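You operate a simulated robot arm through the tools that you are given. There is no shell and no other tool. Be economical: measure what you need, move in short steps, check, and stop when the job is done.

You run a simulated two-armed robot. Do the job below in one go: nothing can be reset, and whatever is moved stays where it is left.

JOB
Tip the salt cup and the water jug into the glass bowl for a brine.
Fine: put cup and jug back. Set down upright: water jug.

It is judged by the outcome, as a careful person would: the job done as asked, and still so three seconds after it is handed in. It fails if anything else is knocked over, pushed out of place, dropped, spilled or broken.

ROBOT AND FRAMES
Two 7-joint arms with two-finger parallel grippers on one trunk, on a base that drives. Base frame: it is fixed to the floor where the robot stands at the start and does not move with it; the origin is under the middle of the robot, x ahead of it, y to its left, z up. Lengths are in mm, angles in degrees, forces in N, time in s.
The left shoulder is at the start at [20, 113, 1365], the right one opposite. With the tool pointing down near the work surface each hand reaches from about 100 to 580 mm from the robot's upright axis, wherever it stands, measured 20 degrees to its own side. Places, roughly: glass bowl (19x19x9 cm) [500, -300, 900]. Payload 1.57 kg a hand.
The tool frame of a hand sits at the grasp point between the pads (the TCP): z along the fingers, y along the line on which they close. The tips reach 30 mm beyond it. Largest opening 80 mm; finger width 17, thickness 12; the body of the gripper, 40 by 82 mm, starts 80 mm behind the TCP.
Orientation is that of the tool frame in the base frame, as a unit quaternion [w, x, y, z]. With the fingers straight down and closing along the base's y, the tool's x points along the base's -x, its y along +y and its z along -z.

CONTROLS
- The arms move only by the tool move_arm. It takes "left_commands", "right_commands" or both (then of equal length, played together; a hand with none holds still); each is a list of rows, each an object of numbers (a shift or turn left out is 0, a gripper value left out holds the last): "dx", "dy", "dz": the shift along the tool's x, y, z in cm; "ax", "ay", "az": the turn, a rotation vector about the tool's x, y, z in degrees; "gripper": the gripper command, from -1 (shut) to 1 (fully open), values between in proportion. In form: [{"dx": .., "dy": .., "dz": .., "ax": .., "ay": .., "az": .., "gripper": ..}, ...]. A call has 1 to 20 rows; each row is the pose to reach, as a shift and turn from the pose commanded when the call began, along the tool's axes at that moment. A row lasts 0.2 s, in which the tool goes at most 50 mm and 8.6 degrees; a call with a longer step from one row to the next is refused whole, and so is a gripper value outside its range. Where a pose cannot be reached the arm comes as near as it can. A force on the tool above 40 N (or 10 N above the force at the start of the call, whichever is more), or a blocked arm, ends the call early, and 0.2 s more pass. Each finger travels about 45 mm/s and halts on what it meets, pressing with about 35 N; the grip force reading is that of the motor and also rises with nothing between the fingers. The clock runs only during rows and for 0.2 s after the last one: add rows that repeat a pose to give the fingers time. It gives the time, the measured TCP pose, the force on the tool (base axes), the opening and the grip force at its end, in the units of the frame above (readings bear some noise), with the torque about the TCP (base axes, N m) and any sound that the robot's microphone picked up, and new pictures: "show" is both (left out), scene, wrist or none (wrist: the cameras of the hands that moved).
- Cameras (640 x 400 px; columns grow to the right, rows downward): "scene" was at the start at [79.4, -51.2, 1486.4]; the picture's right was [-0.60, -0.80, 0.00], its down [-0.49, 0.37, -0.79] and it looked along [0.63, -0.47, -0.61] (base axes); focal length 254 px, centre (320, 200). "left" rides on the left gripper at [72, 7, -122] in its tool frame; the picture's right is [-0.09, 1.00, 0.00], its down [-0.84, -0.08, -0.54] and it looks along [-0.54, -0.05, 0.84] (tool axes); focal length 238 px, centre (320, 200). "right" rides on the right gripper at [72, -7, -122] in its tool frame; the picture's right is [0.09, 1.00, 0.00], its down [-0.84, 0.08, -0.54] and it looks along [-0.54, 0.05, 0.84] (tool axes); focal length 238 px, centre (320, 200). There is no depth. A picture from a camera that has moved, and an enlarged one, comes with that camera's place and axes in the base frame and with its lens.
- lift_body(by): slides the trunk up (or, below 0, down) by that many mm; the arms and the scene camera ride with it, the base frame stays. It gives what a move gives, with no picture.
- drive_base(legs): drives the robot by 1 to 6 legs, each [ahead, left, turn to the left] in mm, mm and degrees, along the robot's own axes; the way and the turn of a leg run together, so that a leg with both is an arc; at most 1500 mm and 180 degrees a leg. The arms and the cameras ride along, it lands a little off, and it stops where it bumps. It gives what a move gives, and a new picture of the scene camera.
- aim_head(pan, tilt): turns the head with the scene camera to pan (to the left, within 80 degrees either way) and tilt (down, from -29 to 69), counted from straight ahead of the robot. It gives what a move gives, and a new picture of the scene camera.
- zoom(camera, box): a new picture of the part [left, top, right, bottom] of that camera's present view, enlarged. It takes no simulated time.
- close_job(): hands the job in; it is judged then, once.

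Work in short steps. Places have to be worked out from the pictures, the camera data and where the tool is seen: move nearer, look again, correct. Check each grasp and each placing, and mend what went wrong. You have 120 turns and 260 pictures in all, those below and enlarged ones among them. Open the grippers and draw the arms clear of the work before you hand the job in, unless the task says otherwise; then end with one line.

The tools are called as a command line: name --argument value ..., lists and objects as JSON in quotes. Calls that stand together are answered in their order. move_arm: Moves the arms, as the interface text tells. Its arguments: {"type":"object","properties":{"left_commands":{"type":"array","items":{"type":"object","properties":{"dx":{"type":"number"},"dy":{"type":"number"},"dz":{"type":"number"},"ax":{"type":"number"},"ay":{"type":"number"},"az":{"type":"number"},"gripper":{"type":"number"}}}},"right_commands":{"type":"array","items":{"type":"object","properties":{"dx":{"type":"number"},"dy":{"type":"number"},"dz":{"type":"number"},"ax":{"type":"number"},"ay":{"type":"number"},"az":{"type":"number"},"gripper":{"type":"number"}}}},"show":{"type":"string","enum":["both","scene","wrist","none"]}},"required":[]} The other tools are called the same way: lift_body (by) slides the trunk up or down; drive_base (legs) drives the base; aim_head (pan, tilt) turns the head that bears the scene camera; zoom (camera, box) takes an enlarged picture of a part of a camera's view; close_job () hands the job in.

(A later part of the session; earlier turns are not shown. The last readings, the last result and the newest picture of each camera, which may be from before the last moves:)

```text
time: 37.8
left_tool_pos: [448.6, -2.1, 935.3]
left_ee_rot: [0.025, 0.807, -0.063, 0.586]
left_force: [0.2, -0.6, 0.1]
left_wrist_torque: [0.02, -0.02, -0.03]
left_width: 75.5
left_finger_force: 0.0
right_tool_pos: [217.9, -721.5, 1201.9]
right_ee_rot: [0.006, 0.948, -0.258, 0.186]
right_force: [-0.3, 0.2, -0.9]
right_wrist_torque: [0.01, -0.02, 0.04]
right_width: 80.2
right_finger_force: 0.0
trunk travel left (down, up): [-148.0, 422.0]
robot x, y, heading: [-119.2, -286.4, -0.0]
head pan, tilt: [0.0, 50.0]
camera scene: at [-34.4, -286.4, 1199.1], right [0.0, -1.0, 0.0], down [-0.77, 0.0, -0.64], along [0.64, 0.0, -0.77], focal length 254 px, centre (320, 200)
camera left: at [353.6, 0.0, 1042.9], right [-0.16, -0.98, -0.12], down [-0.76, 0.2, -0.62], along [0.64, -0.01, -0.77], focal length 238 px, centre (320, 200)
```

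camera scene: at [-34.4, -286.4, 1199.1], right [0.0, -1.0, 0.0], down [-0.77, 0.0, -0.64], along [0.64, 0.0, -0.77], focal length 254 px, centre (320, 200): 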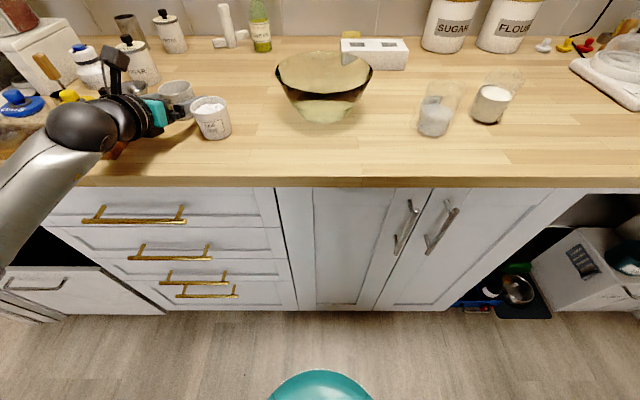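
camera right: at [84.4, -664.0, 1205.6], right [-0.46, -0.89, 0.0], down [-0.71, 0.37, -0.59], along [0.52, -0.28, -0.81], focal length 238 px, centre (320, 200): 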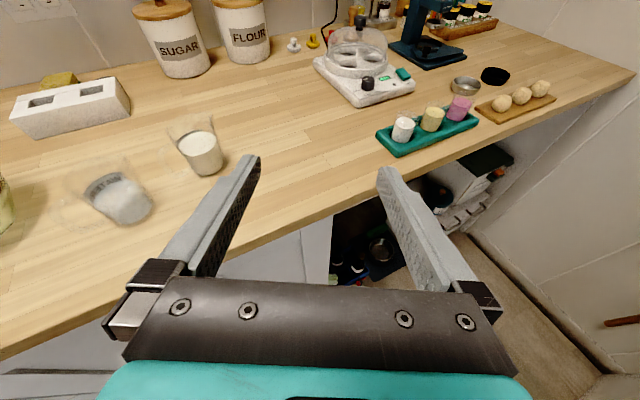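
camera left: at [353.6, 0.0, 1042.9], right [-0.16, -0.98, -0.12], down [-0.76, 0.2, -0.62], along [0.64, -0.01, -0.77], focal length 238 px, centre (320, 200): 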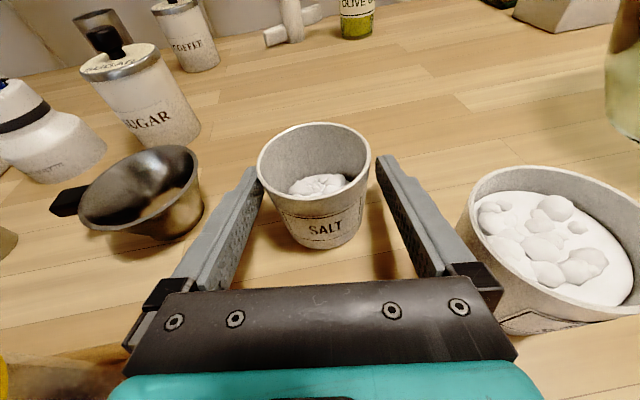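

Cup sits between the pads. Close the gripper.

move_arm --left_commands '[{"gripper": -1}, {"gripper": -1}, {"gripper": -1}, {"gripper": -1}]' --show "wrist"

```text
time: 38.8
left_tool_pos: [447.9, -1.9, 936.6]
left_ee_rot: [0.025, 0.808, -0.063, 0.586]
left_force: [0.3, 0.2, -0.4]
left_wrist_torque: [0.02, 0.01, 0.03]
left_width: 60.2
left_finger_force: 35.1
right_tool_pos: [218.2, -723.3, 1201.3]
right_ee_rot: [0.006, 0.948, -0.258, 0.187]
right_force: [0.5, 0.2, 0.8]
right_wrist_torque: [-0.01, 0.02, 0.01]
right_width: 80.1
right_finger_force: 0.1
trunk travel left (down, up): [-148.0, 422.0]
robot x, y, heading: [-121.3, -285.8, 0.0]
head pan, tilt: [0.0, 50.0]
camera left: at [353.6, -0.1, 1043.1], right [-0.16, -0.98, -0.12], down [-0.76, 0.2, -0.62], along [0.63, -0.01, -0.77], focal length 238 px, centre (320, 200)
```

left: 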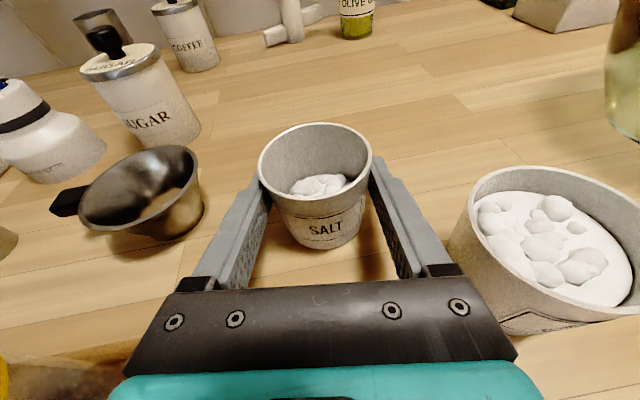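

Held (60 mm, 35 N). Lift straight up 15 cm.

move_arm --left_commands '[{"dx": 1, "dz": -0.33}, {"dx": 3.5, "dy": -0.1, "dz": -1.15}, {"dx": 6.2, "dy": -0.2, "dz": -2.04}, {"dx": 8.9, "dy": -0.3, "dz": -2.93}, {"dx": 11.6, "dy": -0.4, "dz": -3.8}, {"dx": 14.3, "dy": -0.48, "dz": -4.7}, {"dx": 14.3, "dy": -0.48, "dz": -4.7}]'

```text
time: 40.4
left_tool_pos: [446.4, -2.9, 1088.5]
left_ee_rot: [0.026, 0.807, -0.064, 0.586]
left_force: [-0.1, -0.5, -1.1]
left_wrist_torque: [-0.03, 0.0, -0.07]
left_width: 59.9
left_finger_force: 35.0
right_tool_pos: [218.8, -722.9, 1200.3]
right_ee_rot: [0.005, 0.948, -0.258, 0.186]
right_force: [-0.3, -0.2, 0.3]
right_wrist_torque: [-0.02, -0.03, 0.01]
right_width: 80.0
right_finger_force: 0.0
trunk travel left (down, up): [-148.0, 422.0]
robot x, y, heading: [-121.0, -286.4, 0.0]
head pan, tilt: [0.0, 50.0]
camera scene: at [-34.3, -286.4, 1199.1], right [0.0, -1.0, 0.0], down [-0.77, 0.0, -0.64], along [0.64, 0.0, -0.77], focal length 254 px, centre (320, 200)
camera left: at [351.6, 0.1, 1194.5], right [-0.16, -0.98, -0.12], down [-0.76, 0.2, -0.62], along [0.63, -0.01, -0.77], focal length 238 px, centre (320, 200)
```

scene: 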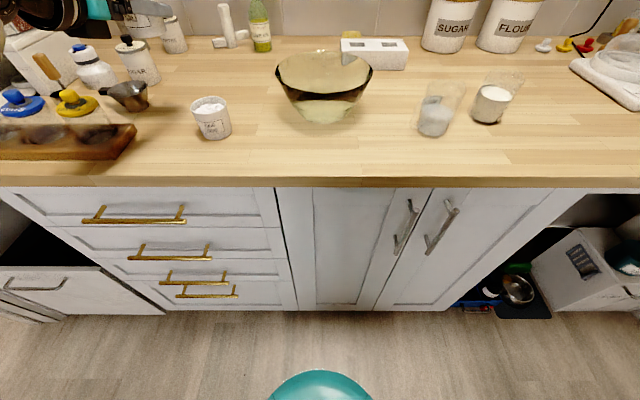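
left: 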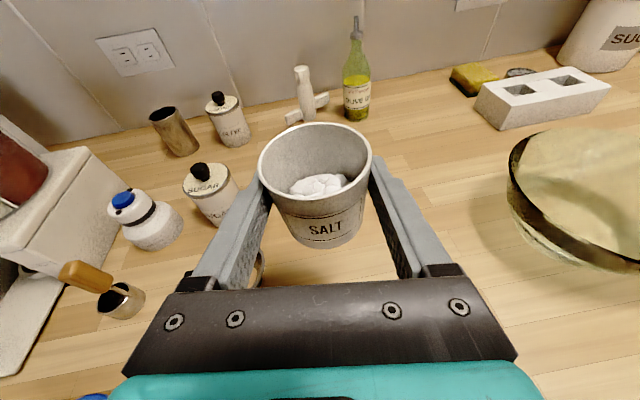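

Lifted cleanly. Bowl centre ≈[465,-292], rim z≈983. I carry the cup level to just left of the bowl's centre at z≈1075.

move_arm --left_commands '[{"dx": 0.1, "dy": 1.2, "dz": 0.25}, {"dx": 0.2, "dy": 3.6, "dz": 0.74}, {"dx": 0.3, "dy": 6.3, "dz": 1.3}, {"dx": 0.3, "dy": 9, "dz": 1.84}, {"dx": 0.3, "dy": 11.7, "dz": 2.4}, {"dx": 0.4, "dy": 14.4, "dz": 2.95}, {"dx": 0.4, "dy": 17.1, "dz": 3.5}, {"dx": 0.4, "dy": 19.8, "dz": 4.05}, {"dx": 0.4, "dy": 22.5, "dz": 4.6}, {"dx": 0.4, "dy": 24.6, "dz": 5.03}, {"dx": 0.4, "dy": 25.4, "dz": 5.2}, {"dx": 0.4, "dy": 25.4, "dz": 5.2}]'

```text
time: 43.0
left_tool_pos: [465.2, -259.2, 1066.0]
left_ee_rot: [0.026, 0.807, -0.063, 0.586]
left_force: [-0.6, -0.5, -1.7]
left_wrist_torque: [-0.01, 0.03, -0.01]
left_width: 59.7
left_finger_force: 35.0
right_tool_pos: [217.5, -721.8, 1201.5]
right_ee_rot: [0.006, 0.948, -0.258, 0.186]
right_force: [-0.4, 0.4, -0.2]
right_wrist_torque: [-0.01, 0.04, -0.01]
right_width: 80.1
right_finger_force: 0.0
trunk travel left (down, up): [-148.0, 422.0]
robot x, y, heading: [-123.2, -287.5, -0.2]
head pan, tilt: [0.0, 50.0]
camera scene: at [-34.3, -286.4, 1199.1], right [0.0, -1.0, 0.0], down [-0.77, 0.0, -0.64], along [0.64, 0.0, -0.77], focal length 254 px, centre (320, 200)
camera left: at [369.9, -257.6, 1173.1], right [-0.16, -0.98, -0.12], down [-0.76, 0.2, -0.62], along [0.63, -0.01, -0.77], focal length 238 px, centre (320, 200)
```

scene: 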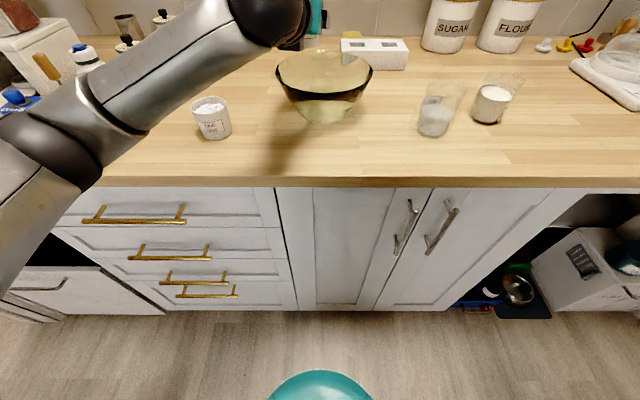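
left: 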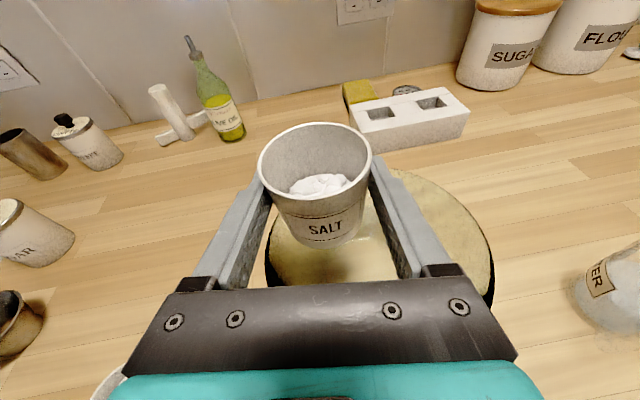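

Aligned just left of the bowl's centre. Roll to the right to start pouring, in stages.

move_arm --left_commands '[{"dy": 0.6, "az": 8}, {"dy": 1.2, "az": 16}, {"dy": 1.5, "az": 24}, {"dy": 1.5, "az": 32}, {"dy": 1.5, "az": 40}, {"dy": 1.5, "az": 48}, {"dy": 1.5, "az": 56}, {"dy": 1.5, "az": 64}, {"dy": 1.5, "az": 72}]'

```text
time: 45.0
left_tool_pos: [461.8, -274.4, 1065.9]
left_ee_rot: [-0.325, 0.616, -0.526, 0.489]
left_force: [-0.5, 0.1, -0.8]
left_wrist_torque: [0.02, -0.01, -0.02]
left_width: 60.0
left_finger_force: 34.9
right_tool_pos: [219.9, -723.0, 1200.1]
right_ee_rot: [0.006, 0.948, -0.258, 0.186]
right_force: [0.5, 0.9, -0.7]
right_wrist_torque: [0.0, -0.01, -0.02]
right_width: 80.1
right_finger_force: 0.0
trunk travel left (down, up): [-148.0, 422.0]
robot x, y, heading: [-124.7, -289.7, 0.2]
head pan, tilt: [0.0, 50.0]
camera scene: at [-34.3, -286.4, 1199.1], right [0.0, -1.0, 0.0], down [-0.77, 0.0, -0.64], along [0.64, 0.0, -0.77], focal length 254 px, centre (320, 200)
camera left: at [341.9, -331.5, 1117.2], right [-0.33, -0.14, -0.93], down [-0.46, 0.89, 0.02], along [0.83, 0.44, -0.36], focal length 238 px, centre (320, 200)
```

scene: 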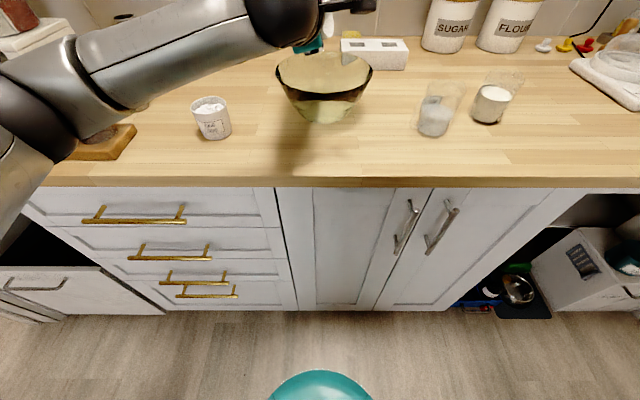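
left: 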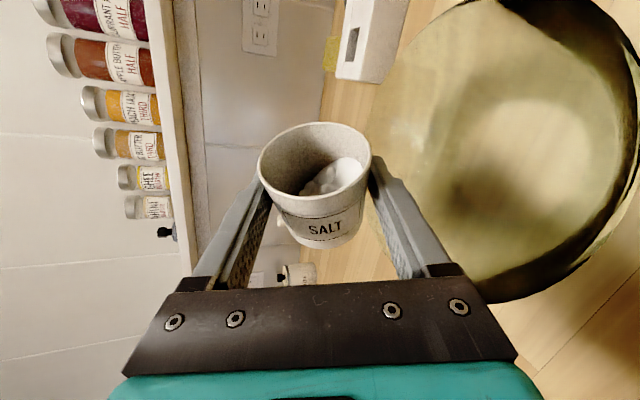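

Salt begins to shift; cup lip is over the bowl. Continue rolling to about 135°.

move_arm --left_commands '[{"az": 7}, {"az": 14}, {"az": 21}, {"az": 28}, {"az": 35}, {"az": 42}, {"az": 50}, {"az": 58}, {"az": 66}, {"az": 66}, {"az": 66}]'

```text
time: 47.4
left_tool_pos: [461.4, -276.1, 1066.5]
left_ee_rot: [0.538, -0.23, 0.777, -0.234]
left_force: [-0.1, 0.7, -1.0]
left_wrist_torque: [0.0, 0.01, 0.0]
left_width: 59.7
left_finger_force: 35.0
right_tool_pos: [217.7, -723.3, 1201.4]
right_ee_rot: [0.007, 0.948, -0.258, 0.187]
right_force: [-0.8, 0.2, -0.4]
right_wrist_torque: [0.04, 0.01, 0.04]
right_width: 80.2
right_finger_force: 0.1
trunk travel left (down, up): [-148.0, 422.0]
robot x, y, heading: [-121.5, -287.9, 0.1]
head pan, tilt: [0.0, 50.0]
camera scene: at [-34.3, -286.4, 1199.1], right [0.0, -1.0, 0.0], down [-0.77, 0.0, -0.64], along [0.64, 0.0, -0.77], focal length 254 px, centre (320, 200)
camera left: at [323.0, -299.5, 1048.2], right [-0.08, 0.84, -0.54], down [-0.24, 0.51, 0.83], along [0.97, 0.19, 0.16], focal length 238 px, centre (320, 200)
```

scene: 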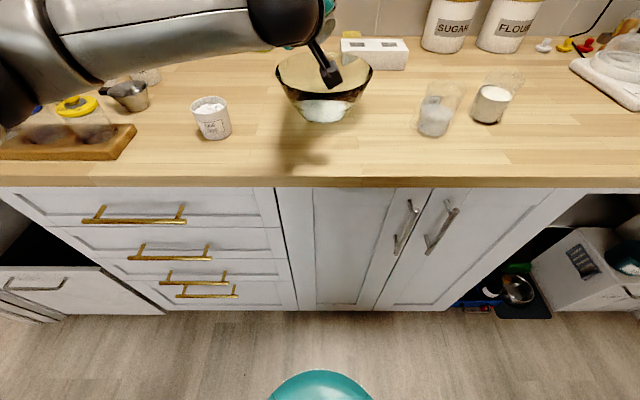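
left: 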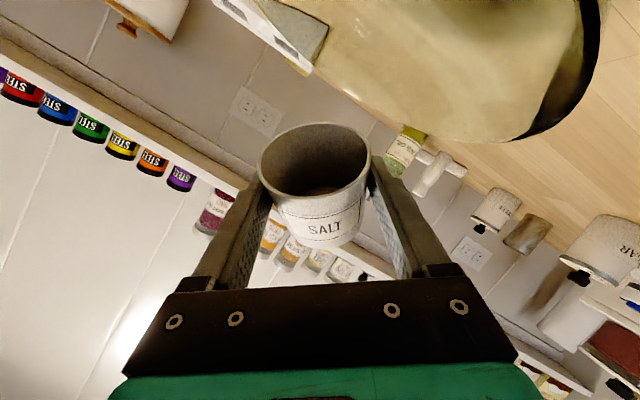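

zoom --camera "left" --box '[240, 110, 400, 210]'

zoom --camera "scene" --box '[250, 40, 410, 140]'

```text
4.00 times, centred on (320, 160) of left
camera zoom: at [323.0, -299.5, 1048.2], right [-0.08, 0.84, -0.54], down [-0.24, 0.51, 0.83], along [0.97, 0.19, 0.16], focal length 953 px, centre (320, 360)
```

zoom: 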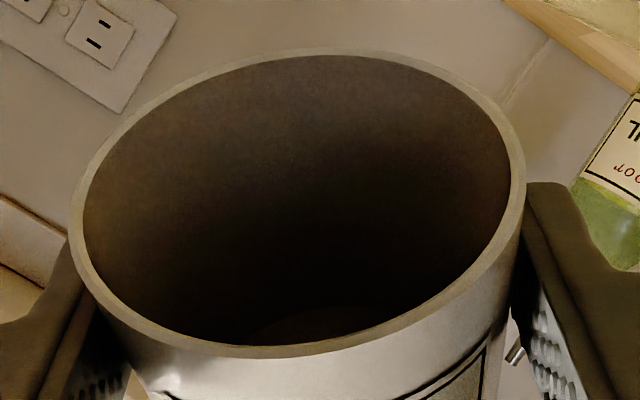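

```text
4.00 times, centred on (330, 90) of scene
camera zoom: at [-34.3, -286.4, 1199.1], right [0.0, -1.0, 0.0], down [-0.77, 0.0, -0.64], along [0.64, 0.0, -0.77], focal length 1017 px, centre (280, 640)
```

zoom: 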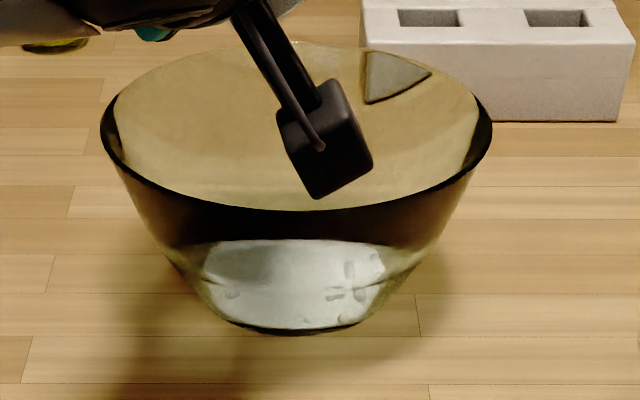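

The cup is empty and the salt is in the bowl. Roll back upright.

move_arm --left_commands '[{"az": -8}, {"az": -16}, {"az": -24}, {"az": -32}, {"az": -40}, {"az": -48}, {"az": -56}, {"az": -64}, {"az": -72}, {"az": -80}, {"az": -88}, {"az": -96}, {"az": -104}, {"az": -112}, {"az": -120}, {"az": -128}, {"az": -134}, {"az": -138}]' --show "wrist"

```text
time: 51.2
left_tool_pos: [462.4, -274.6, 1064.2]
left_ee_rot: [0.027, 0.807, -0.062, 0.586]
left_force: [0.8, -0.3, -1.1]
left_wrist_torque: [0.0, 0.0, 0.0]
left_width: 59.6
left_finger_force: 34.7
right_tool_pos: [218.7, -722.8, 1200.5]
right_ee_rot: [0.007, 0.948, -0.258, 0.187]
right_force: [0.6, 0.9, -0.1]
right_wrist_torque: [0.0, -0.02, 0.02]
right_width: 80.0
right_finger_force: 0.1
trunk travel left (down, up): [-148.0, 422.0]
robot x, y, heading: [-124.3, -284.9, -0.1]
head pan, tilt: [0.0, 50.0]
camera left: at [367.7, -272.3, 1172.0], right [-0.16, -0.98, -0.12], down [-0.76, 0.2, -0.62], along [0.63, -0.01, -0.77], focal length 238 px, centre (320, 200)
```

left: 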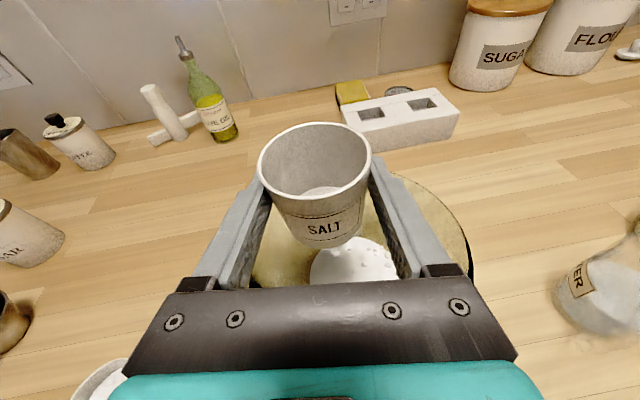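

Upright and empty; the salt lies in the bowl. Carry the cup back above its original place (448,-2).

move_arm --left_commands '[{"dx": 0.4, "dy": -2.4, "dz": -0.47}, {"dx": 0.52, "dy": -5.4, "dz": -1.04}, {"dx": 0.52, "dy": -8.4, "dz": -1.62}, {"dx": 0.52, "dy": -11.4, "dz": -2.2}, {"dx": 0.52, "dy": -14.4, "dz": -2.78}, {"dx": 0.52, "dy": -17.4, "dz": -3.37}, {"dx": 0.52, "dy": -20.4, "dz": -3.95}, {"dx": 0.52, "dy": -23.4, "dz": -4.53}, {"dx": 0.52, "dy": -25.8, "dz": -5}, {"dx": 0.52, "dy": -26.8, "dz": -5.2}, {"dx": 0.52, "dy": -26.8, "dz": -5.2}]' --show "wrist"

```text
time: 53.6
left_tool_pos: [450.8, -4.4, 1095.4]
left_ee_rot: [0.026, 0.808, -0.063, 0.586]
left_force: [0.1, 0.3, -0.5]
left_wrist_torque: [-0.03, -0.02, -0.02]
left_width: 59.8
left_finger_force: 35.5
right_tool_pos: [217.3, -721.9, 1199.4]
right_ee_rot: [0.006, 0.948, -0.257, 0.187]
right_force: [0.4, -0.2, -0.1]
right_wrist_torque: [0.01, 0.04, -0.01]
right_width: 79.8
right_finger_force: 0.0
trunk travel left (down, up): [-148.0, 422.0]
robot x, y, heading: [-122.4, -288.4, -0.0]
head pan, tilt: [0.0, 50.0]
camera left: at [355.4, -1.9, 1202.3], right [-0.16, -0.98, -0.12], down [-0.76, 0.2, -0.62], along [0.63, -0.01, -0.77], focal length 238 px, centre (320, 200)
```

left: 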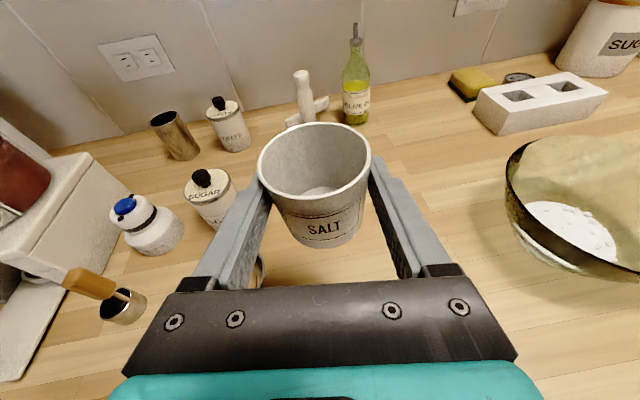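

Lower it onto its spot, slowly at the end.

move_arm --left_commands '[{"dx": -3, "dy": 0.06, "dz": 0.93}, {"dx": -6, "dy": 0.12, "dz": 1.86}, {"dx": -9, "dy": 0.18, "dz": 2.8}, {"dx": -12, "dy": 0.24, "dz": 3.73}, {"dx": -14, "dy": 0.28, "dz": 4.35}, {"dx": -14.6, "dy": 0.3, "dz": 4.54}, {"dx": -15.0, "dy": 0.3, "dz": 4.66}, {"dx": -15.0, "dy": 0.3, "dz": 4.66}]' --show "wrist"

```text
time: 55.4
left_tool_pos: [448.0, -1.1, 936.7]
left_ee_rot: [0.026, 0.808, -0.063, 0.586]
left_force: [-0.6, 0.2, -1.0]
left_wrist_torque: [0.04, -0.02, 0.01]
left_width: 59.4
left_finger_force: 34.7
right_tool_pos: [218.2, -722.8, 1201.1]
right_ee_rot: [0.006, 0.948, -0.258, 0.187]
right_force: [0.1, 0.2, 0.7]
right_wrist_torque: [0.0, -0.02, 0.0]
right_width: 80.2
right_finger_force: 0.0
trunk travel left (down, up): [-148.0, 422.0]
robot x, y, heading: [-120.3, -289.6, 0.0]
head pan, tilt: [0.0, 50.0]
camera left: at [353.4, 1.1, 1044.8], right [-0.16, -0.98, -0.12], down [-0.76, 0.2, -0.62], along [0.63, -0.01, -0.77], focal length 238 px, centre (320, 200)
```

left: 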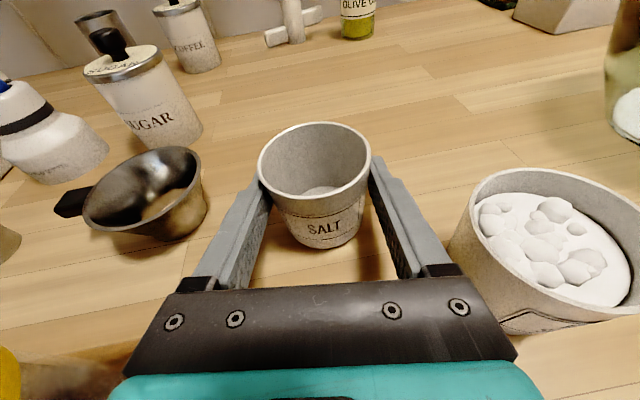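

Nearly touching; ease down another 1.5 mm to sense contact.

move_arm --left_commands '[{"dx": -0.08, "dz": 0.02}, {"dx": -0.15, "dz": 0.05}, {"dx": -0.15, "dz": 0.05}]' --show "none"

```text
time: 56.2
left_tool_pos: [448.9, -1.6, 936.6]
left_ee_rot: [0.025, 0.807, -0.062, 0.587]
left_force: [0.4, 0.9, -1.5]
left_wrist_torque: [-0.02, 0.03, -0.01]
left_width: 59.7
left_finger_force: 35.4
right_tool_pos: [217.4, -722.5, 1201.2]
right_ee_rot: [0.007, 0.948, -0.258, 0.187]
right_force: [-1.0, -0.1, 0.0]
right_wrist_torque: [0.02, -0.04, -0.04]
right_width: 80.1
right_finger_force: 0.1
trunk travel left (down, up): [-148.0, 422.0]
robot x, y, heading: [-122.1, -287.1, -0.1]
head pan, tilt: [0.0, 50.0]
```

move_arm --left_commands '[{"dx": -0.1, "dz": 0.03}, {"dx": -0.2, "dz": 0.06}, {"dx": -0.2, "dz": 0.06}]' --show "none"

```text
time: 57.0
left_tool_pos: [449.1, -1.8, 935.5]
left_ee_rot: [0.026, 0.806, -0.063, 0.588]
left_force: [0.1, -1.5, 4.8]
left_wrist_torque: [0.1, -0.01, 0.01]
left_width: 59.7
left_finger_force: 34.4
right_tool_pos: [218.0, -723.4, 1201.2]
right_ee_rot: [0.006, 0.948, -0.258, 0.187]
right_force: [0.4, -0.3, 0.5]
right_wrist_torque: [-0.01, 0.02, -0.01]
right_width: 79.9
right_finger_force: 0.1
trunk travel left (down, up): [-148.0, 422.0]
robot x, y, heading: [-120.6, -285.4, -0.0]
head pan, tilt: [0.0, 50.0]
```

Contact with the counter (4.8 N up). Open to the same partial width.

move_arm --left_commands '[{"gripper": -0.2}, {"gripper": 0.5}, {"gripper": 0.85}, {"gripper": 0.88}, {"gripper": 0.88}]' --show "wrist"

```text
time: 58.2
left_tool_pos: [449.5, -0.9, 933.3]
left_ee_rot: [0.026, 0.807, -0.064, 0.587]
left_force: [0.4, 0.7, -0.5]
left_wrist_torque: [0.02, 0.0, -0.03]
left_width: 75.1
left_finger_force: 0.2
right_tool_pos: [217.3, -722.4, 1200.9]
right_ee_rot: [0.006, 0.948, -0.258, 0.187]
right_force: [-0.1, 0.1, -0.3]
right_wrist_torque: [-0.01, 0.0, 0.01]
right_width: 80.0
right_finger_force: 0.0
trunk travel left (down, up): [-148.0, 422.0]
robot x, y, heading: [-123.5, -284.5, -0.3]
head pan, tilt: [0.0, 50.0]
camera left: at [353.6, 1.4, 1041.5], right [-0.16, -0.98, -0.12], down [-0.76, 0.2, -0.62], along [0.64, -0.01, -0.77], focal length 238 px, centre (320, 200)
```

left: 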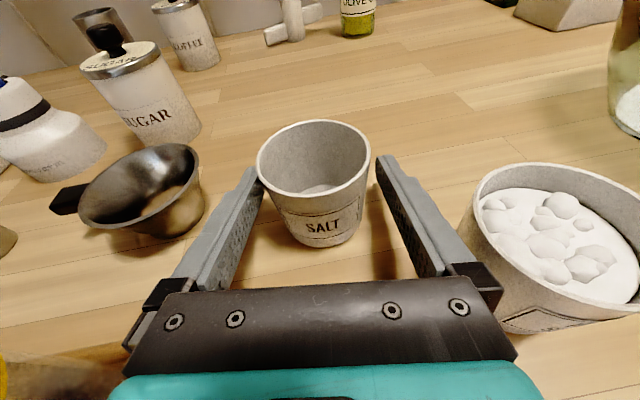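

Cup set down upright. Centre slightly (3 mm left) and rise straight up.

move_arm --left_commands '[{"dy": -0.3}, {"dx": 2, "dy": -0.35, "dz": -0.64}, {"dx": 5, "dy": -0.4, "dz": -1.6}, {"dx": 9, "dy": -0.5, "dz": -2.9}, {"dx": 13, "dy": -0.6, "dz": -4.2}, {"dx": 17, "dy": -0.7, "dz": -5.5}, {"dx": 20, "dy": -0.8, "dz": -6.4}, {"dx": 20, "dy": -0.8, "dz": -6.4, "gripper": 1}]'

```text
time: 60.0
left_tool_pos: [451.4, -2.3, 1145.6]
left_ee_rot: [0.025, 0.808, -0.063, 0.586]
left_force: [0.1, 0.5, -0.1]
left_wrist_torque: [-0.01, 0.0, -0.01]
left_width: 80.1
left_finger_force: 0.0
right_tool_pos: [217.2, -722.1, 1200.5]
right_ee_rot: [0.006, 0.948, -0.258, 0.188]
right_force: [-0.7, -0.1, 0.8]
right_wrist_torque: [-0.01, -0.03, 0.02]
right_width: 80.0
right_finger_force: 0.1
trunk travel left (down, up): [-148.0, 422.0]
robot x, y, heading: [-120.7, -286.7, 0.2]
head pan, tilt: [0.0, 50.0]
camera scene: at [-34.4, -286.4, 1199.1], right [0.0, -1.0, 0.0], down [-0.77, 0.0, -0.64], along [0.64, 0.0, -0.77], focal length 254 px, centre (320, 200)
camera left: at [356.7, -0.3, 1252.4], right [-0.16, -0.98, -0.12], down [-0.76, 0.2, -0.62], along [0.63, -0.01, -0.77], focal length 238 px, centre (320, 200)
```

scene: 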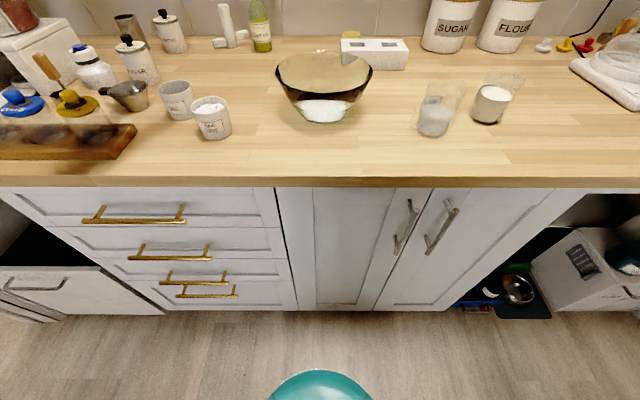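
left: 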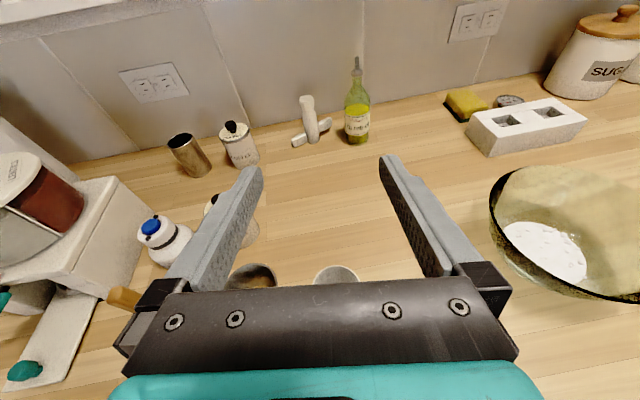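

Salt cup is back in place. Next the jug with the left arm: I back off slightly and turn the base about 48° right so the hand points along the jug's handle line, staying high over everything.

drive_base --legs '[[-60, 65, 0], [0, 0, -48]]'

move_arm --left_commands '[{}]' --show "wrist"

```text
time: 63.4
left_tool_pos: [407.6, -471.6, 1145.2]
left_ee_rot: [0.268, 0.707, -0.395, 0.522]
left_force: [-0.2, 0.6, 0.5]
left_wrist_torque: [-0.02, 0.0, -0.02]
left_width: 79.8
left_finger_force: 0.0
right_tool_pos: [-291.6, -762.6, 1200.7]
right_ee_rot: [0.084, 0.753, -0.63, 0.167]
right_force: [-0.4, 0.6, 0.3]
right_wrist_torque: [-0.01, -0.01, -0.01]
right_width: 79.7
right_finger_force: 0.1
trunk travel left (down, up): [-148.0, 422.0]
robot x, y, heading: [-179.9, -220.2, -49.7]
head pan, tilt: [0.0, 50.0]
camera scene: at [-125.0, -287.4, 1199.1], right [-0.76, -0.65, 0.0], down [-0.5, 0.58, -0.64], along [0.42, -0.49, -0.77], focal length 254 px, centre (320, 200)
```

scene: 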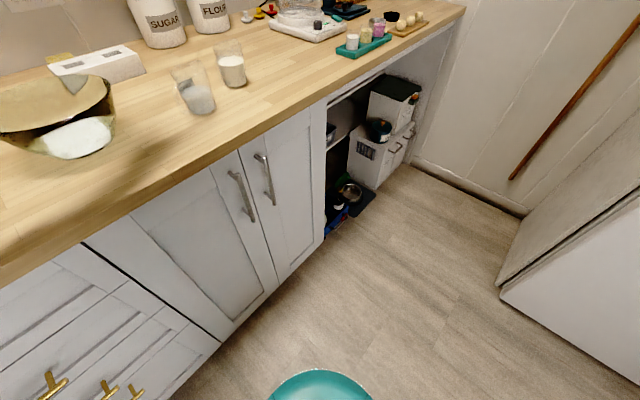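

```text
time: 63.8
left_tool_pos: [407.8, -470.5, 1144.8]
left_ee_rot: [0.268, 0.707, -0.394, 0.523]
left_force: [-0.6, 0.1, 0.2]
left_wrist_torque: [0.01, 0.01, 0.0]
left_width: 80.0
left_finger_force: 0.0
right_tool_pos: [-290.4, -762.1, 1201.0]
right_ee_rot: [0.084, 0.754, -0.63, 0.167]
right_force: [-0.3, 0.2, -0.7]
right_wrist_torque: [0.01, -0.02, -0.03]
right_width: 80.0
right_finger_force: 0.0
trunk travel left (down, up): [-148.0, 422.0]
robot x, y, heading: [-180.6, -220.5, -49.5]
head pan, tilt: [0.0, 50.0]
camera left: at [346.9, -398.4, 1252.2], right [-0.85, -0.52, -0.12], down [-0.34, 0.7, -0.62], along [0.41, -0.49, -0.77], focal length 238 px, centre (320, 200)
```

left: 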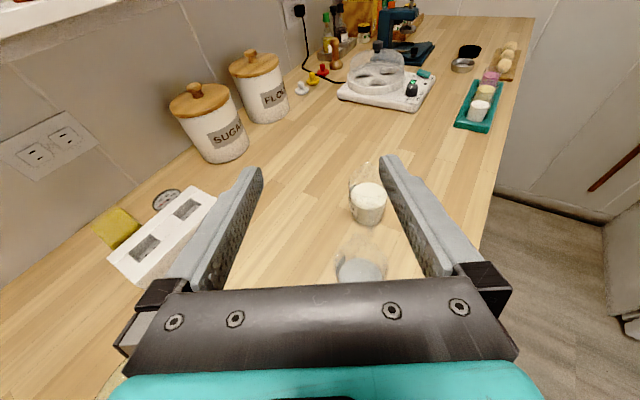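

The hand now points -56°. I draw it back and down to ≈150 mm behind the jug along that line, at z 1040, to see the jug and handle.

move_arm --left_commands '[{"dx": -1, "dy": 0.8, "dz": -3}, {"dx": -3.5, "dy": 1.6, "dz": -5.5}, {"dx": -7, "dy": 2.4, "dz": -7.5}, {"dx": -10.5, "dy": 3.2, "dz": -8.5}, {"dx": -13.8, "dy": 3.9, "dz": -8.95}, {"dx": -13.8, "dy": 3.9, "dz": -8.95}]'

```text
time: 65.2
left_tool_pos: [307.1, -382.4, 1041.6]
left_ee_rot: [0.268, 0.707, -0.394, 0.522]
left_force: [1.0, 0.0, 0.1]
left_wrist_torque: [-0.01, 0.02, 0.03]
left_width: 80.2
left_finger_force: 0.1
right_tool_pos: [-291.0, -762.9, 1200.3]
right_ee_rot: [0.083, 0.754, -0.629, 0.167]
right_force: [-0.2, 0.0, -0.3]
right_wrist_torque: [-0.02, 0.02, -0.01]
right_width: 80.2
right_finger_force: 0.0
trunk travel left (down, up): [-148.0, 422.0]
robot x, y, heading: [-184.2, -223.3, -49.5]
head pan, tilt: [0.0, 50.0]
camera scene: at [-124.9, -287.3, 1199.1], right [-0.76, -0.65, 0.0], down [-0.5, 0.58, -0.64], along [0.42, -0.49, -0.77], focal length 254 px, centre (320, 200)
camera left: at [247.5, -310.7, 1147.8], right [-0.85, -0.52, -0.12], down [-0.34, 0.7, -0.62], along [0.41, -0.49, -0.77], focal length 238 px, centre (320, 200)
```

scene: 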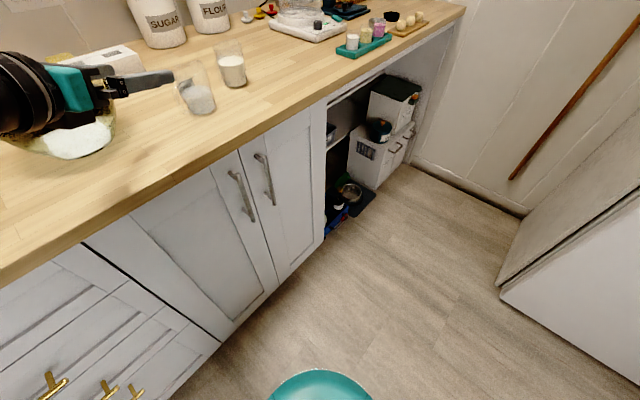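
left: 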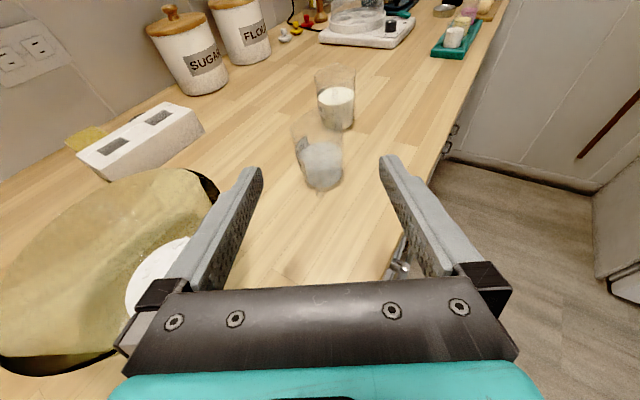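

zoom --camera "left" --box '[260, 110, 388, 190]'

zoom --camera "scene" --box '[140, 35, 268, 115]'

```text
5.00 times, centred on (324, 150) of left
camera zoom: at [247.5, -310.7, 1147.8], right [-0.85, -0.52, -0.12], down [-0.34, 0.7, -0.62], along [0.41, -0.49, -0.77], focal length 1192 px, centre (300, 450)
```

zoom: 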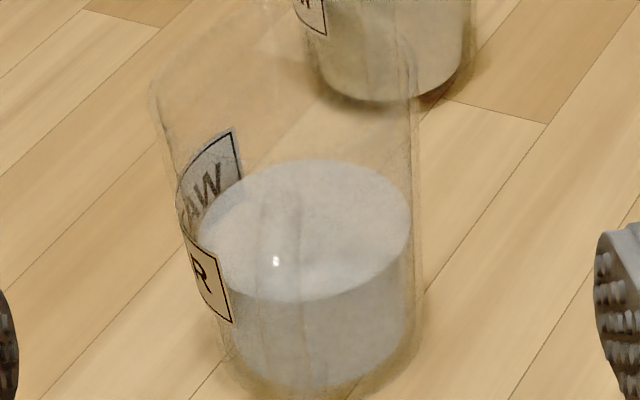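

```text
5.00 times, centred on (204, 75) of scene
camera zoom: at [-124.9, -287.3, 1199.1], right [-0.76, -0.65, 0.0], down [-0.5, 0.58, -0.64], along [0.42, -0.49, -0.77], focal length 1272 px, centre (900, 825)
```

zoom: 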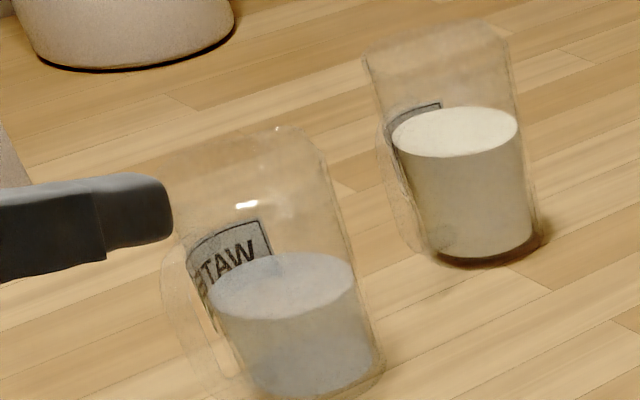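

zoom --camera "left" --box '[292, 130, 356, 200]'

```text
5.71 times, centred on (324, 165) of left
camera zoom: at [247.5, -310.7, 1147.8], right [-0.85, -0.52, -0.12], down [-0.34, 0.7, -0.62], along [0.41, -0.49, -0.77], focal length 1362 px, centre (297, 400)
```

zoom: 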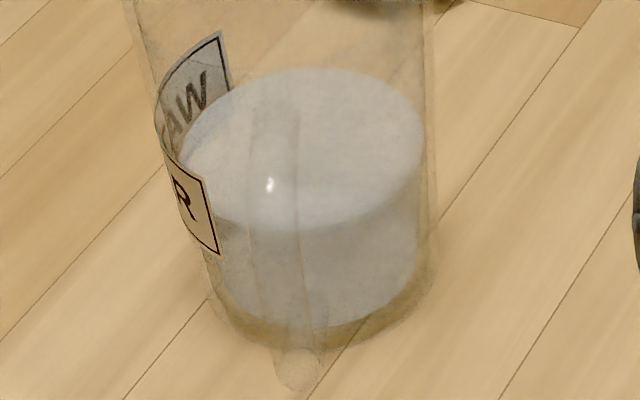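

The handle points almost straight at the hand; jug centre ≈(393,-506). I descend to grip height (z 945) behind the jug.

move_arm --left_commands '[{"dx": -3, "dz": 1}, {"dx": -6, "dz": 2}, {"dx": -8.2, "dz": 2.7}, {"dx": -9.2, "dz": 3}, {"dx": -9.2, "dz": 3}]'

```text
time: 66.4
left_tool_pos: [310.2, -381.8, 941.6]
left_ee_rot: [0.267, 0.708, -0.394, 0.522]
left_force: [-0.5, 0.2, -0.6]
left_wrist_torque: [0.02, -0.01, 0.03]
left_width: 80.2
left_finger_force: 0.1
right_tool_pos: [-290.1, -762.5, 1199.7]
right_ee_rot: [0.084, 0.754, -0.63, 0.167]
right_force: [0.2, -0.1, 0.0]
right_wrist_torque: [-0.01, -0.02, 0.03]
right_width: 80.0
right_finger_force: 0.1
trunk travel left (down, up): [-148.0, 422.0]
robot x, y, heading: [-182.2, -222.3, -49.6]
head pan, tilt: [0.0, 50.0]
camera scene: at [-124.9, -287.4, 1199.1], right [-0.76, -0.65, 0.0], down [-0.5, 0.58, -0.64], along [0.42, -0.49, -0.77], focal length 254 px, centre (320, 200)
camera left: at [249.0, -308.6, 1049.5], right [-0.85, -0.52, -0.12], down [-0.34, 0.7, -0.62], along [0.41, -0.49, -0.77], focal length 238 px, centre (320, 200)
```

scene: 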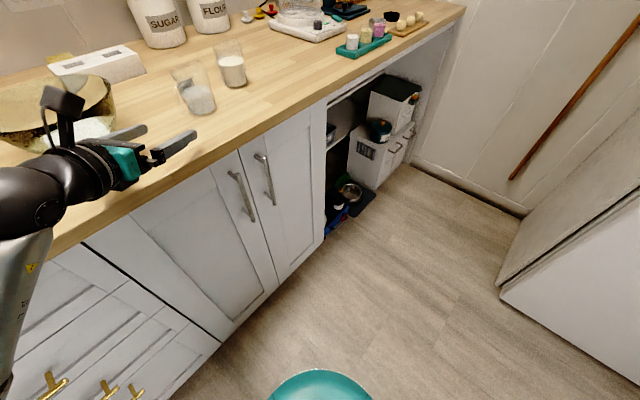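
left: 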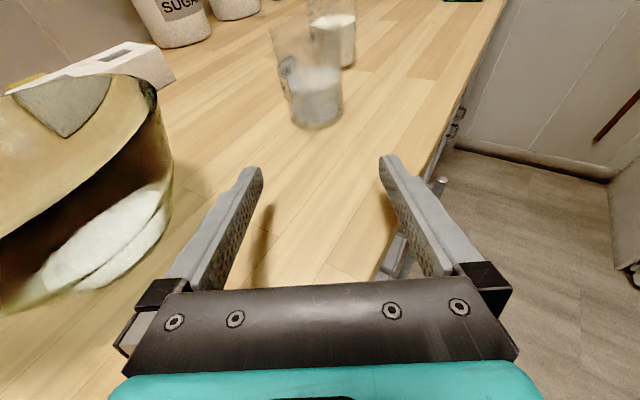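

Laterally aligned. Advance 80 mm level, then look again.

move_arm --left_commands '[{"dx": 0.7, "dz": 1.9}, {"dx": 1.4, "dz": 3.8}, {"dx": 2.1, "dz": 5.6}, {"dx": 2.75, "dy": -0.08, "dz": 7.5}, {"dx": 2.75, "dy": -0.08, "dz": 7.5}]' --show "wrist"

zoom --camera "left" --box '[220, 50, 420, 200]'

zoom --camera "scene" --box '[100, 40, 260, 160]'

```text
time: 67.6
left_tool_pos: [354.3, -449.1, 946.1]
left_ee_rot: [0.268, 0.707, -0.395, 0.521]
left_force: [-0.4, 0.3, 0.7]
left_wrist_torque: [-0.04, 0.0, -0.01]
left_width: 79.8
left_finger_force: 0.0
right_tool_pos: [-290.7, -763.4, 1202.0]
right_ee_rot: [0.083, 0.754, -0.63, 0.167]
right_force: [0.5, -0.3, 0.8]
right_wrist_torque: [0.01, 0.0, 0.0]
right_width: 79.9
right_finger_force: 0.2
trunk travel left (down, up): [-148.0, 422.0]
robot x, y, heading: [-181.5, -222.6, -49.4]
head pan, tilt: [0.0, 50.0]
camera left: at [294.4, -376.4, 1053.4], right [-0.85, -0.52, -0.12], down [-0.34, 0.7, -0.62], along [0.41, -0.49, -0.77], focal length 238 px, centre (320, 200)
```

left: 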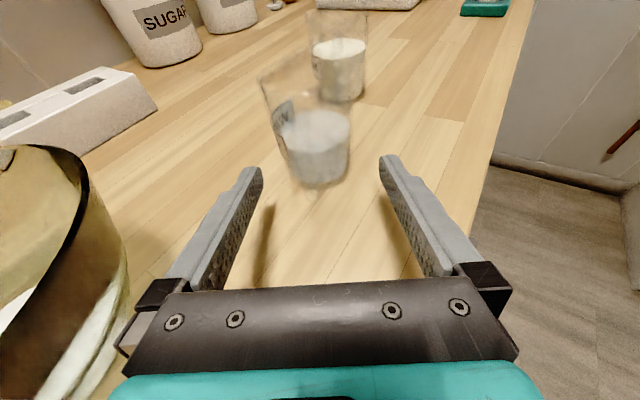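

```text
2.67 times, centred on (320, 125) of left
camera zoom: at [294.4, -376.4, 1053.4], right [-0.85, -0.52, -0.12], down [-0.34, 0.7, -0.62], along [0.41, -0.49, -0.77], focal length 636 px, centre (320, 400)
```

zoom: 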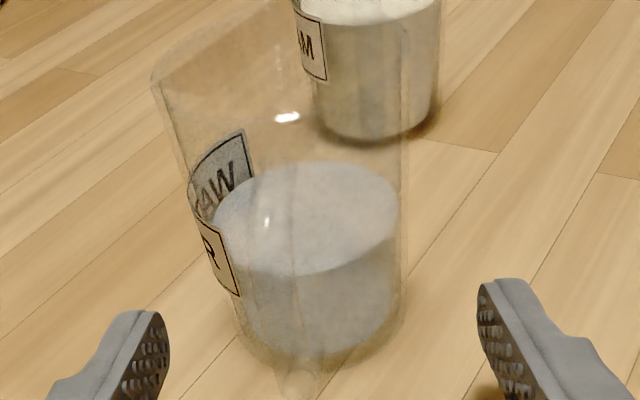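

```text
3.33 times, centred on (180, 100) of scene
camera zoom: at [-124.9, -287.4, 1199.1], right [-0.76, -0.65, 0.0], down [-0.5, 0.58, -0.64], along [0.42, -0.49, -0.77], focal length 848 px, centre (787, 533)
```

zoom: 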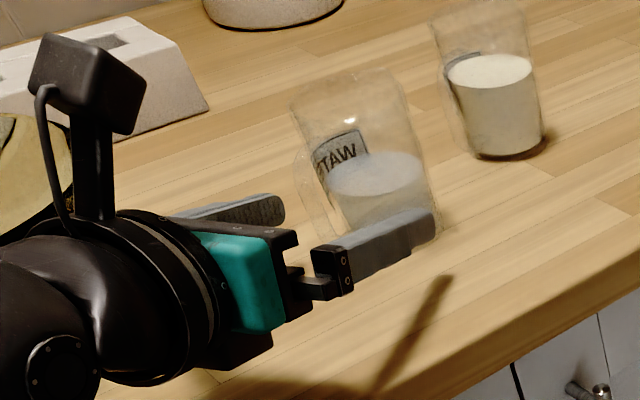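

Jug centre ≈(396,-509), lateral offset ~1 mm. Advance the last 60 mm so the pads straddle the body.

move_arm --left_commands '[{"dx": 0.47, "dy": -0.1, "dz": 1.43}, {"dx": 0.93, "dy": -0.15, "dz": 2.86}, {"dx": 1.4, "dy": -0.18, "dz": 4.28}, {"dx": 1.86, "dy": -0.2, "dz": 5.7}, {"dx": 1.86, "dy": -0.2, "dz": 5.7}]' --show "wrist"

zoom --camera "left" --box '[200, 70, 440, 290]'

zoom --camera "scene" --box '[100, 40, 260, 140]'

```text
time: 68.8
left_tool_pos: [389.7, -498.0, 946.7]
left_ee_rot: [0.269, 0.707, -0.395, 0.522]
left_force: [0.2, -0.2, -0.2]
left_wrist_torque: [-0.01, -0.04, 0.01]
left_width: 80.2
left_finger_force: 0.0
right_tool_pos: [-291.3, -762.9, 1200.6]
right_ee_rot: [0.083, 0.754, -0.63, 0.167]
right_force: [0.0, 0.1, -0.2]
right_wrist_torque: [0.0, 0.03, 0.04]
right_width: 80.0
right_finger_force: 0.0
trunk travel left (down, up): [-148.0, 422.0]
robot x, y, heading: [-181.4, -218.7, -49.4]
head pan, tilt: [0.0, 50.0]
camera left: at [328.2, -424.8, 1053.5], right [-0.85, -0.52, -0.12], down [-0.34, 0.7, -0.62], along [0.41, -0.49, -0.77], focal length 238 px, centre (320, 200)
```

left: 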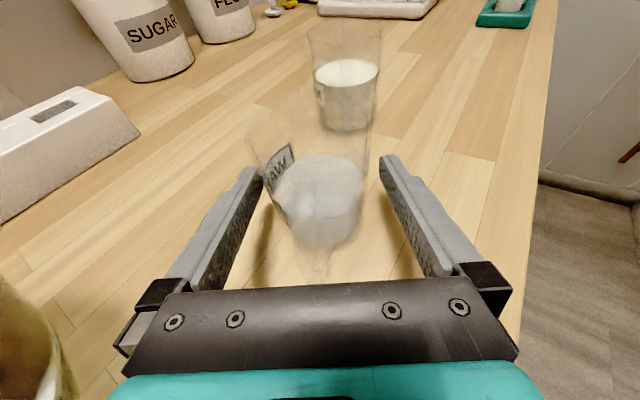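

```text
1.82 times, centred on (320, 180) of left
camera zoom: at [328.2, -424.8, 1053.5], right [-0.85, -0.52, -0.12], down [-0.34, 0.7, -0.62], along [0.41, -0.49, -0.77], focal length 433 px, centre (320, 236)
```

zoom: 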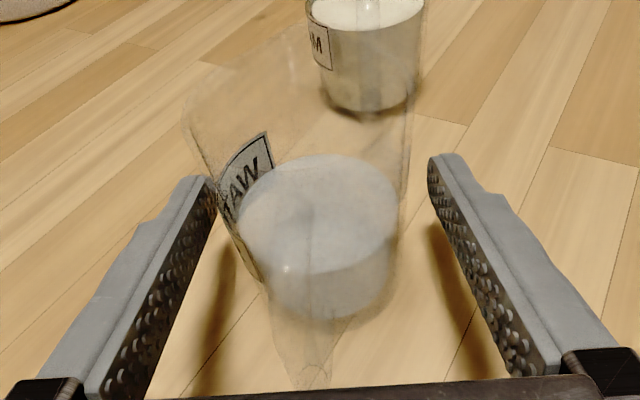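

```text
4.00 times, centred on (180, 90) of scene
camera zoom: at [-124.9, -287.4, 1199.1], right [-0.76, -0.65, 0.0], down [-0.5, 0.58, -0.64], along [0.42, -0.49, -0.77], focal length 1017 px, centre (880, 640)
```

zoom: 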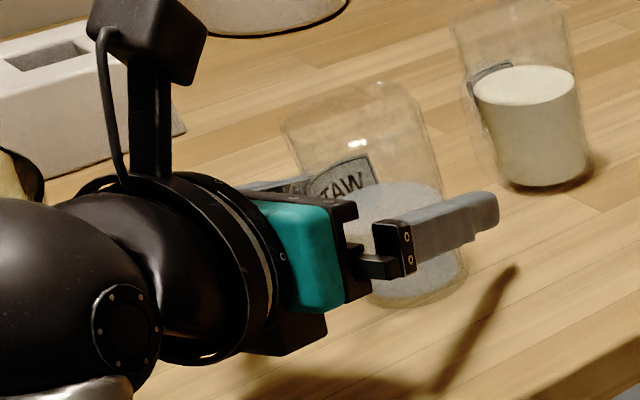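

Aligned: jug centre lines up with the TCP, handle clear between fingers and palm, no contact force. Close gently on it.

move_arm --left_commands '[{"gripper": 0.7}, {"gripper": 0.5}, {"gripper": 0.3}, {"gripper": -1}, {"gripper": -1}, {"gripper": -1}]' --show "wrist"

```text
time: 70.2
left_tool_pos: [388.8, -498.4, 947.1]
left_ee_rot: [0.268, 0.707, -0.394, 0.522]
left_force: [1.0, -0.4, 0.7]
left_wrist_torque: [-0.09, 0.04, 0.03]
left_width: 63.9
left_finger_force: 34.5
right_tool_pos: [-290.9, -762.3, 1199.8]
right_ee_rot: [0.083, 0.754, -0.63, 0.167]
right_force: [0.5, 0.7, -0.5]
right_wrist_torque: [0.03, 0.02, -0.03]
right_width: 79.8
right_finger_force: 0.0
trunk travel left (down, up): [-148.0, 422.0]
robot x, y, heading: [-179.6, -219.5, -49.3]
head pan, tilt: [0.0, 50.0]
camera left: at [328.1, -424.6, 1053.7], right [-0.85, -0.52, -0.12], down [-0.34, 0.7, -0.62], along [0.41, -0.49, -0.77], focal length 238 px, centre (320, 200)
```

left: 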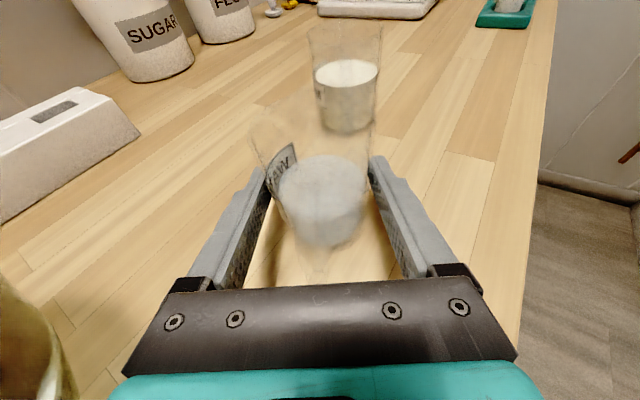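

Held at 64 mm. Lift straight up, gently, 16 cm.

move_arm --left_commands '[{"dx": 0.5, "dz": -0.16}, {"dx": 1.5, "dy": -0.05, "dz": -0.5}, {"dx": 3, "dy": -0.1, "dz": -1}, {"dx": 4.7, "dy": -0.16, "dz": -1.53}, {"dx": 6.5, "dy": -0.22, "dz": -2.1}, {"dx": 8.3, "dy": -0.29, "dz": -2.7}, {"dx": 10.1, "dy": -0.35, "dz": -3.3}, {"dx": 11.9, "dy": -0.4, "dz": -3.9}, {"dx": 13.5, "dy": -0.47, "dz": -4.4}, {"dx": 14.7, "dy": -0.5, "dz": -4.8}, {"dx": 15.2, "dy": -0.53, "dz": -4.95}, {"dx": 15.2, "dy": -0.53, "dz": -4.95}]'

```text
time: 72.8
left_tool_pos: [390.5, -497.4, 1107.9]
left_ee_rot: [0.268, 0.707, -0.394, 0.522]
left_force: [1.0, 0.3, -1.8]
left_wrist_torque: [0.0, 0.02, 0.02]
left_width: 63.4
left_finger_force: 34.9
right_tool_pos: [-291.5, -763.1, 1201.5]
right_ee_rot: [0.084, 0.754, -0.63, 0.167]
right_force: [-0.8, -1.0, -0.1]
right_wrist_torque: [-0.01, 0.01, -0.02]
right_width: 80.2
right_finger_force: 0.1
trunk travel left (down, up): [-148.0, 422.0]
robot x, y, heading: [-181.1, -222.7, -49.5]
head pan, tilt: [0.0, 50.0]
camera scene: at [-124.7, -287.4, 1199.1], right [-0.76, -0.65, 0.0], down [-0.5, 0.58, -0.64], along [0.42, -0.49, -0.77], focal length 254 px, centre (320, 200)
camera left: at [329.2, -425.0, 1214.2], right [-0.85, -0.52, -0.12], down [-0.34, 0.7, -0.62], along [0.41, -0.49, -0.77], focal length 238 px, centre (320, 200)
```

scene: 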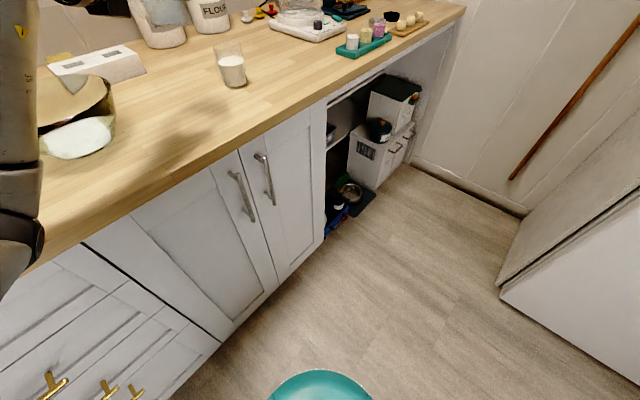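
left: 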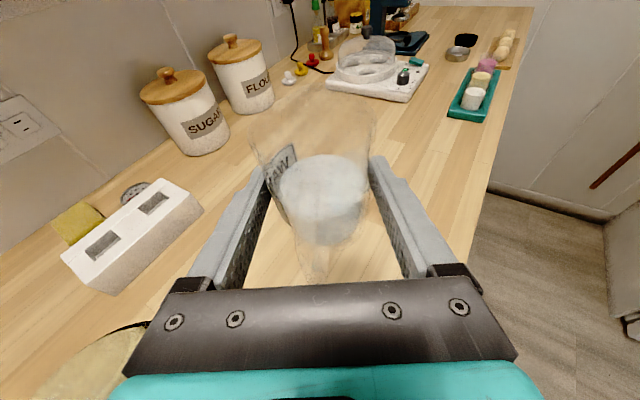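

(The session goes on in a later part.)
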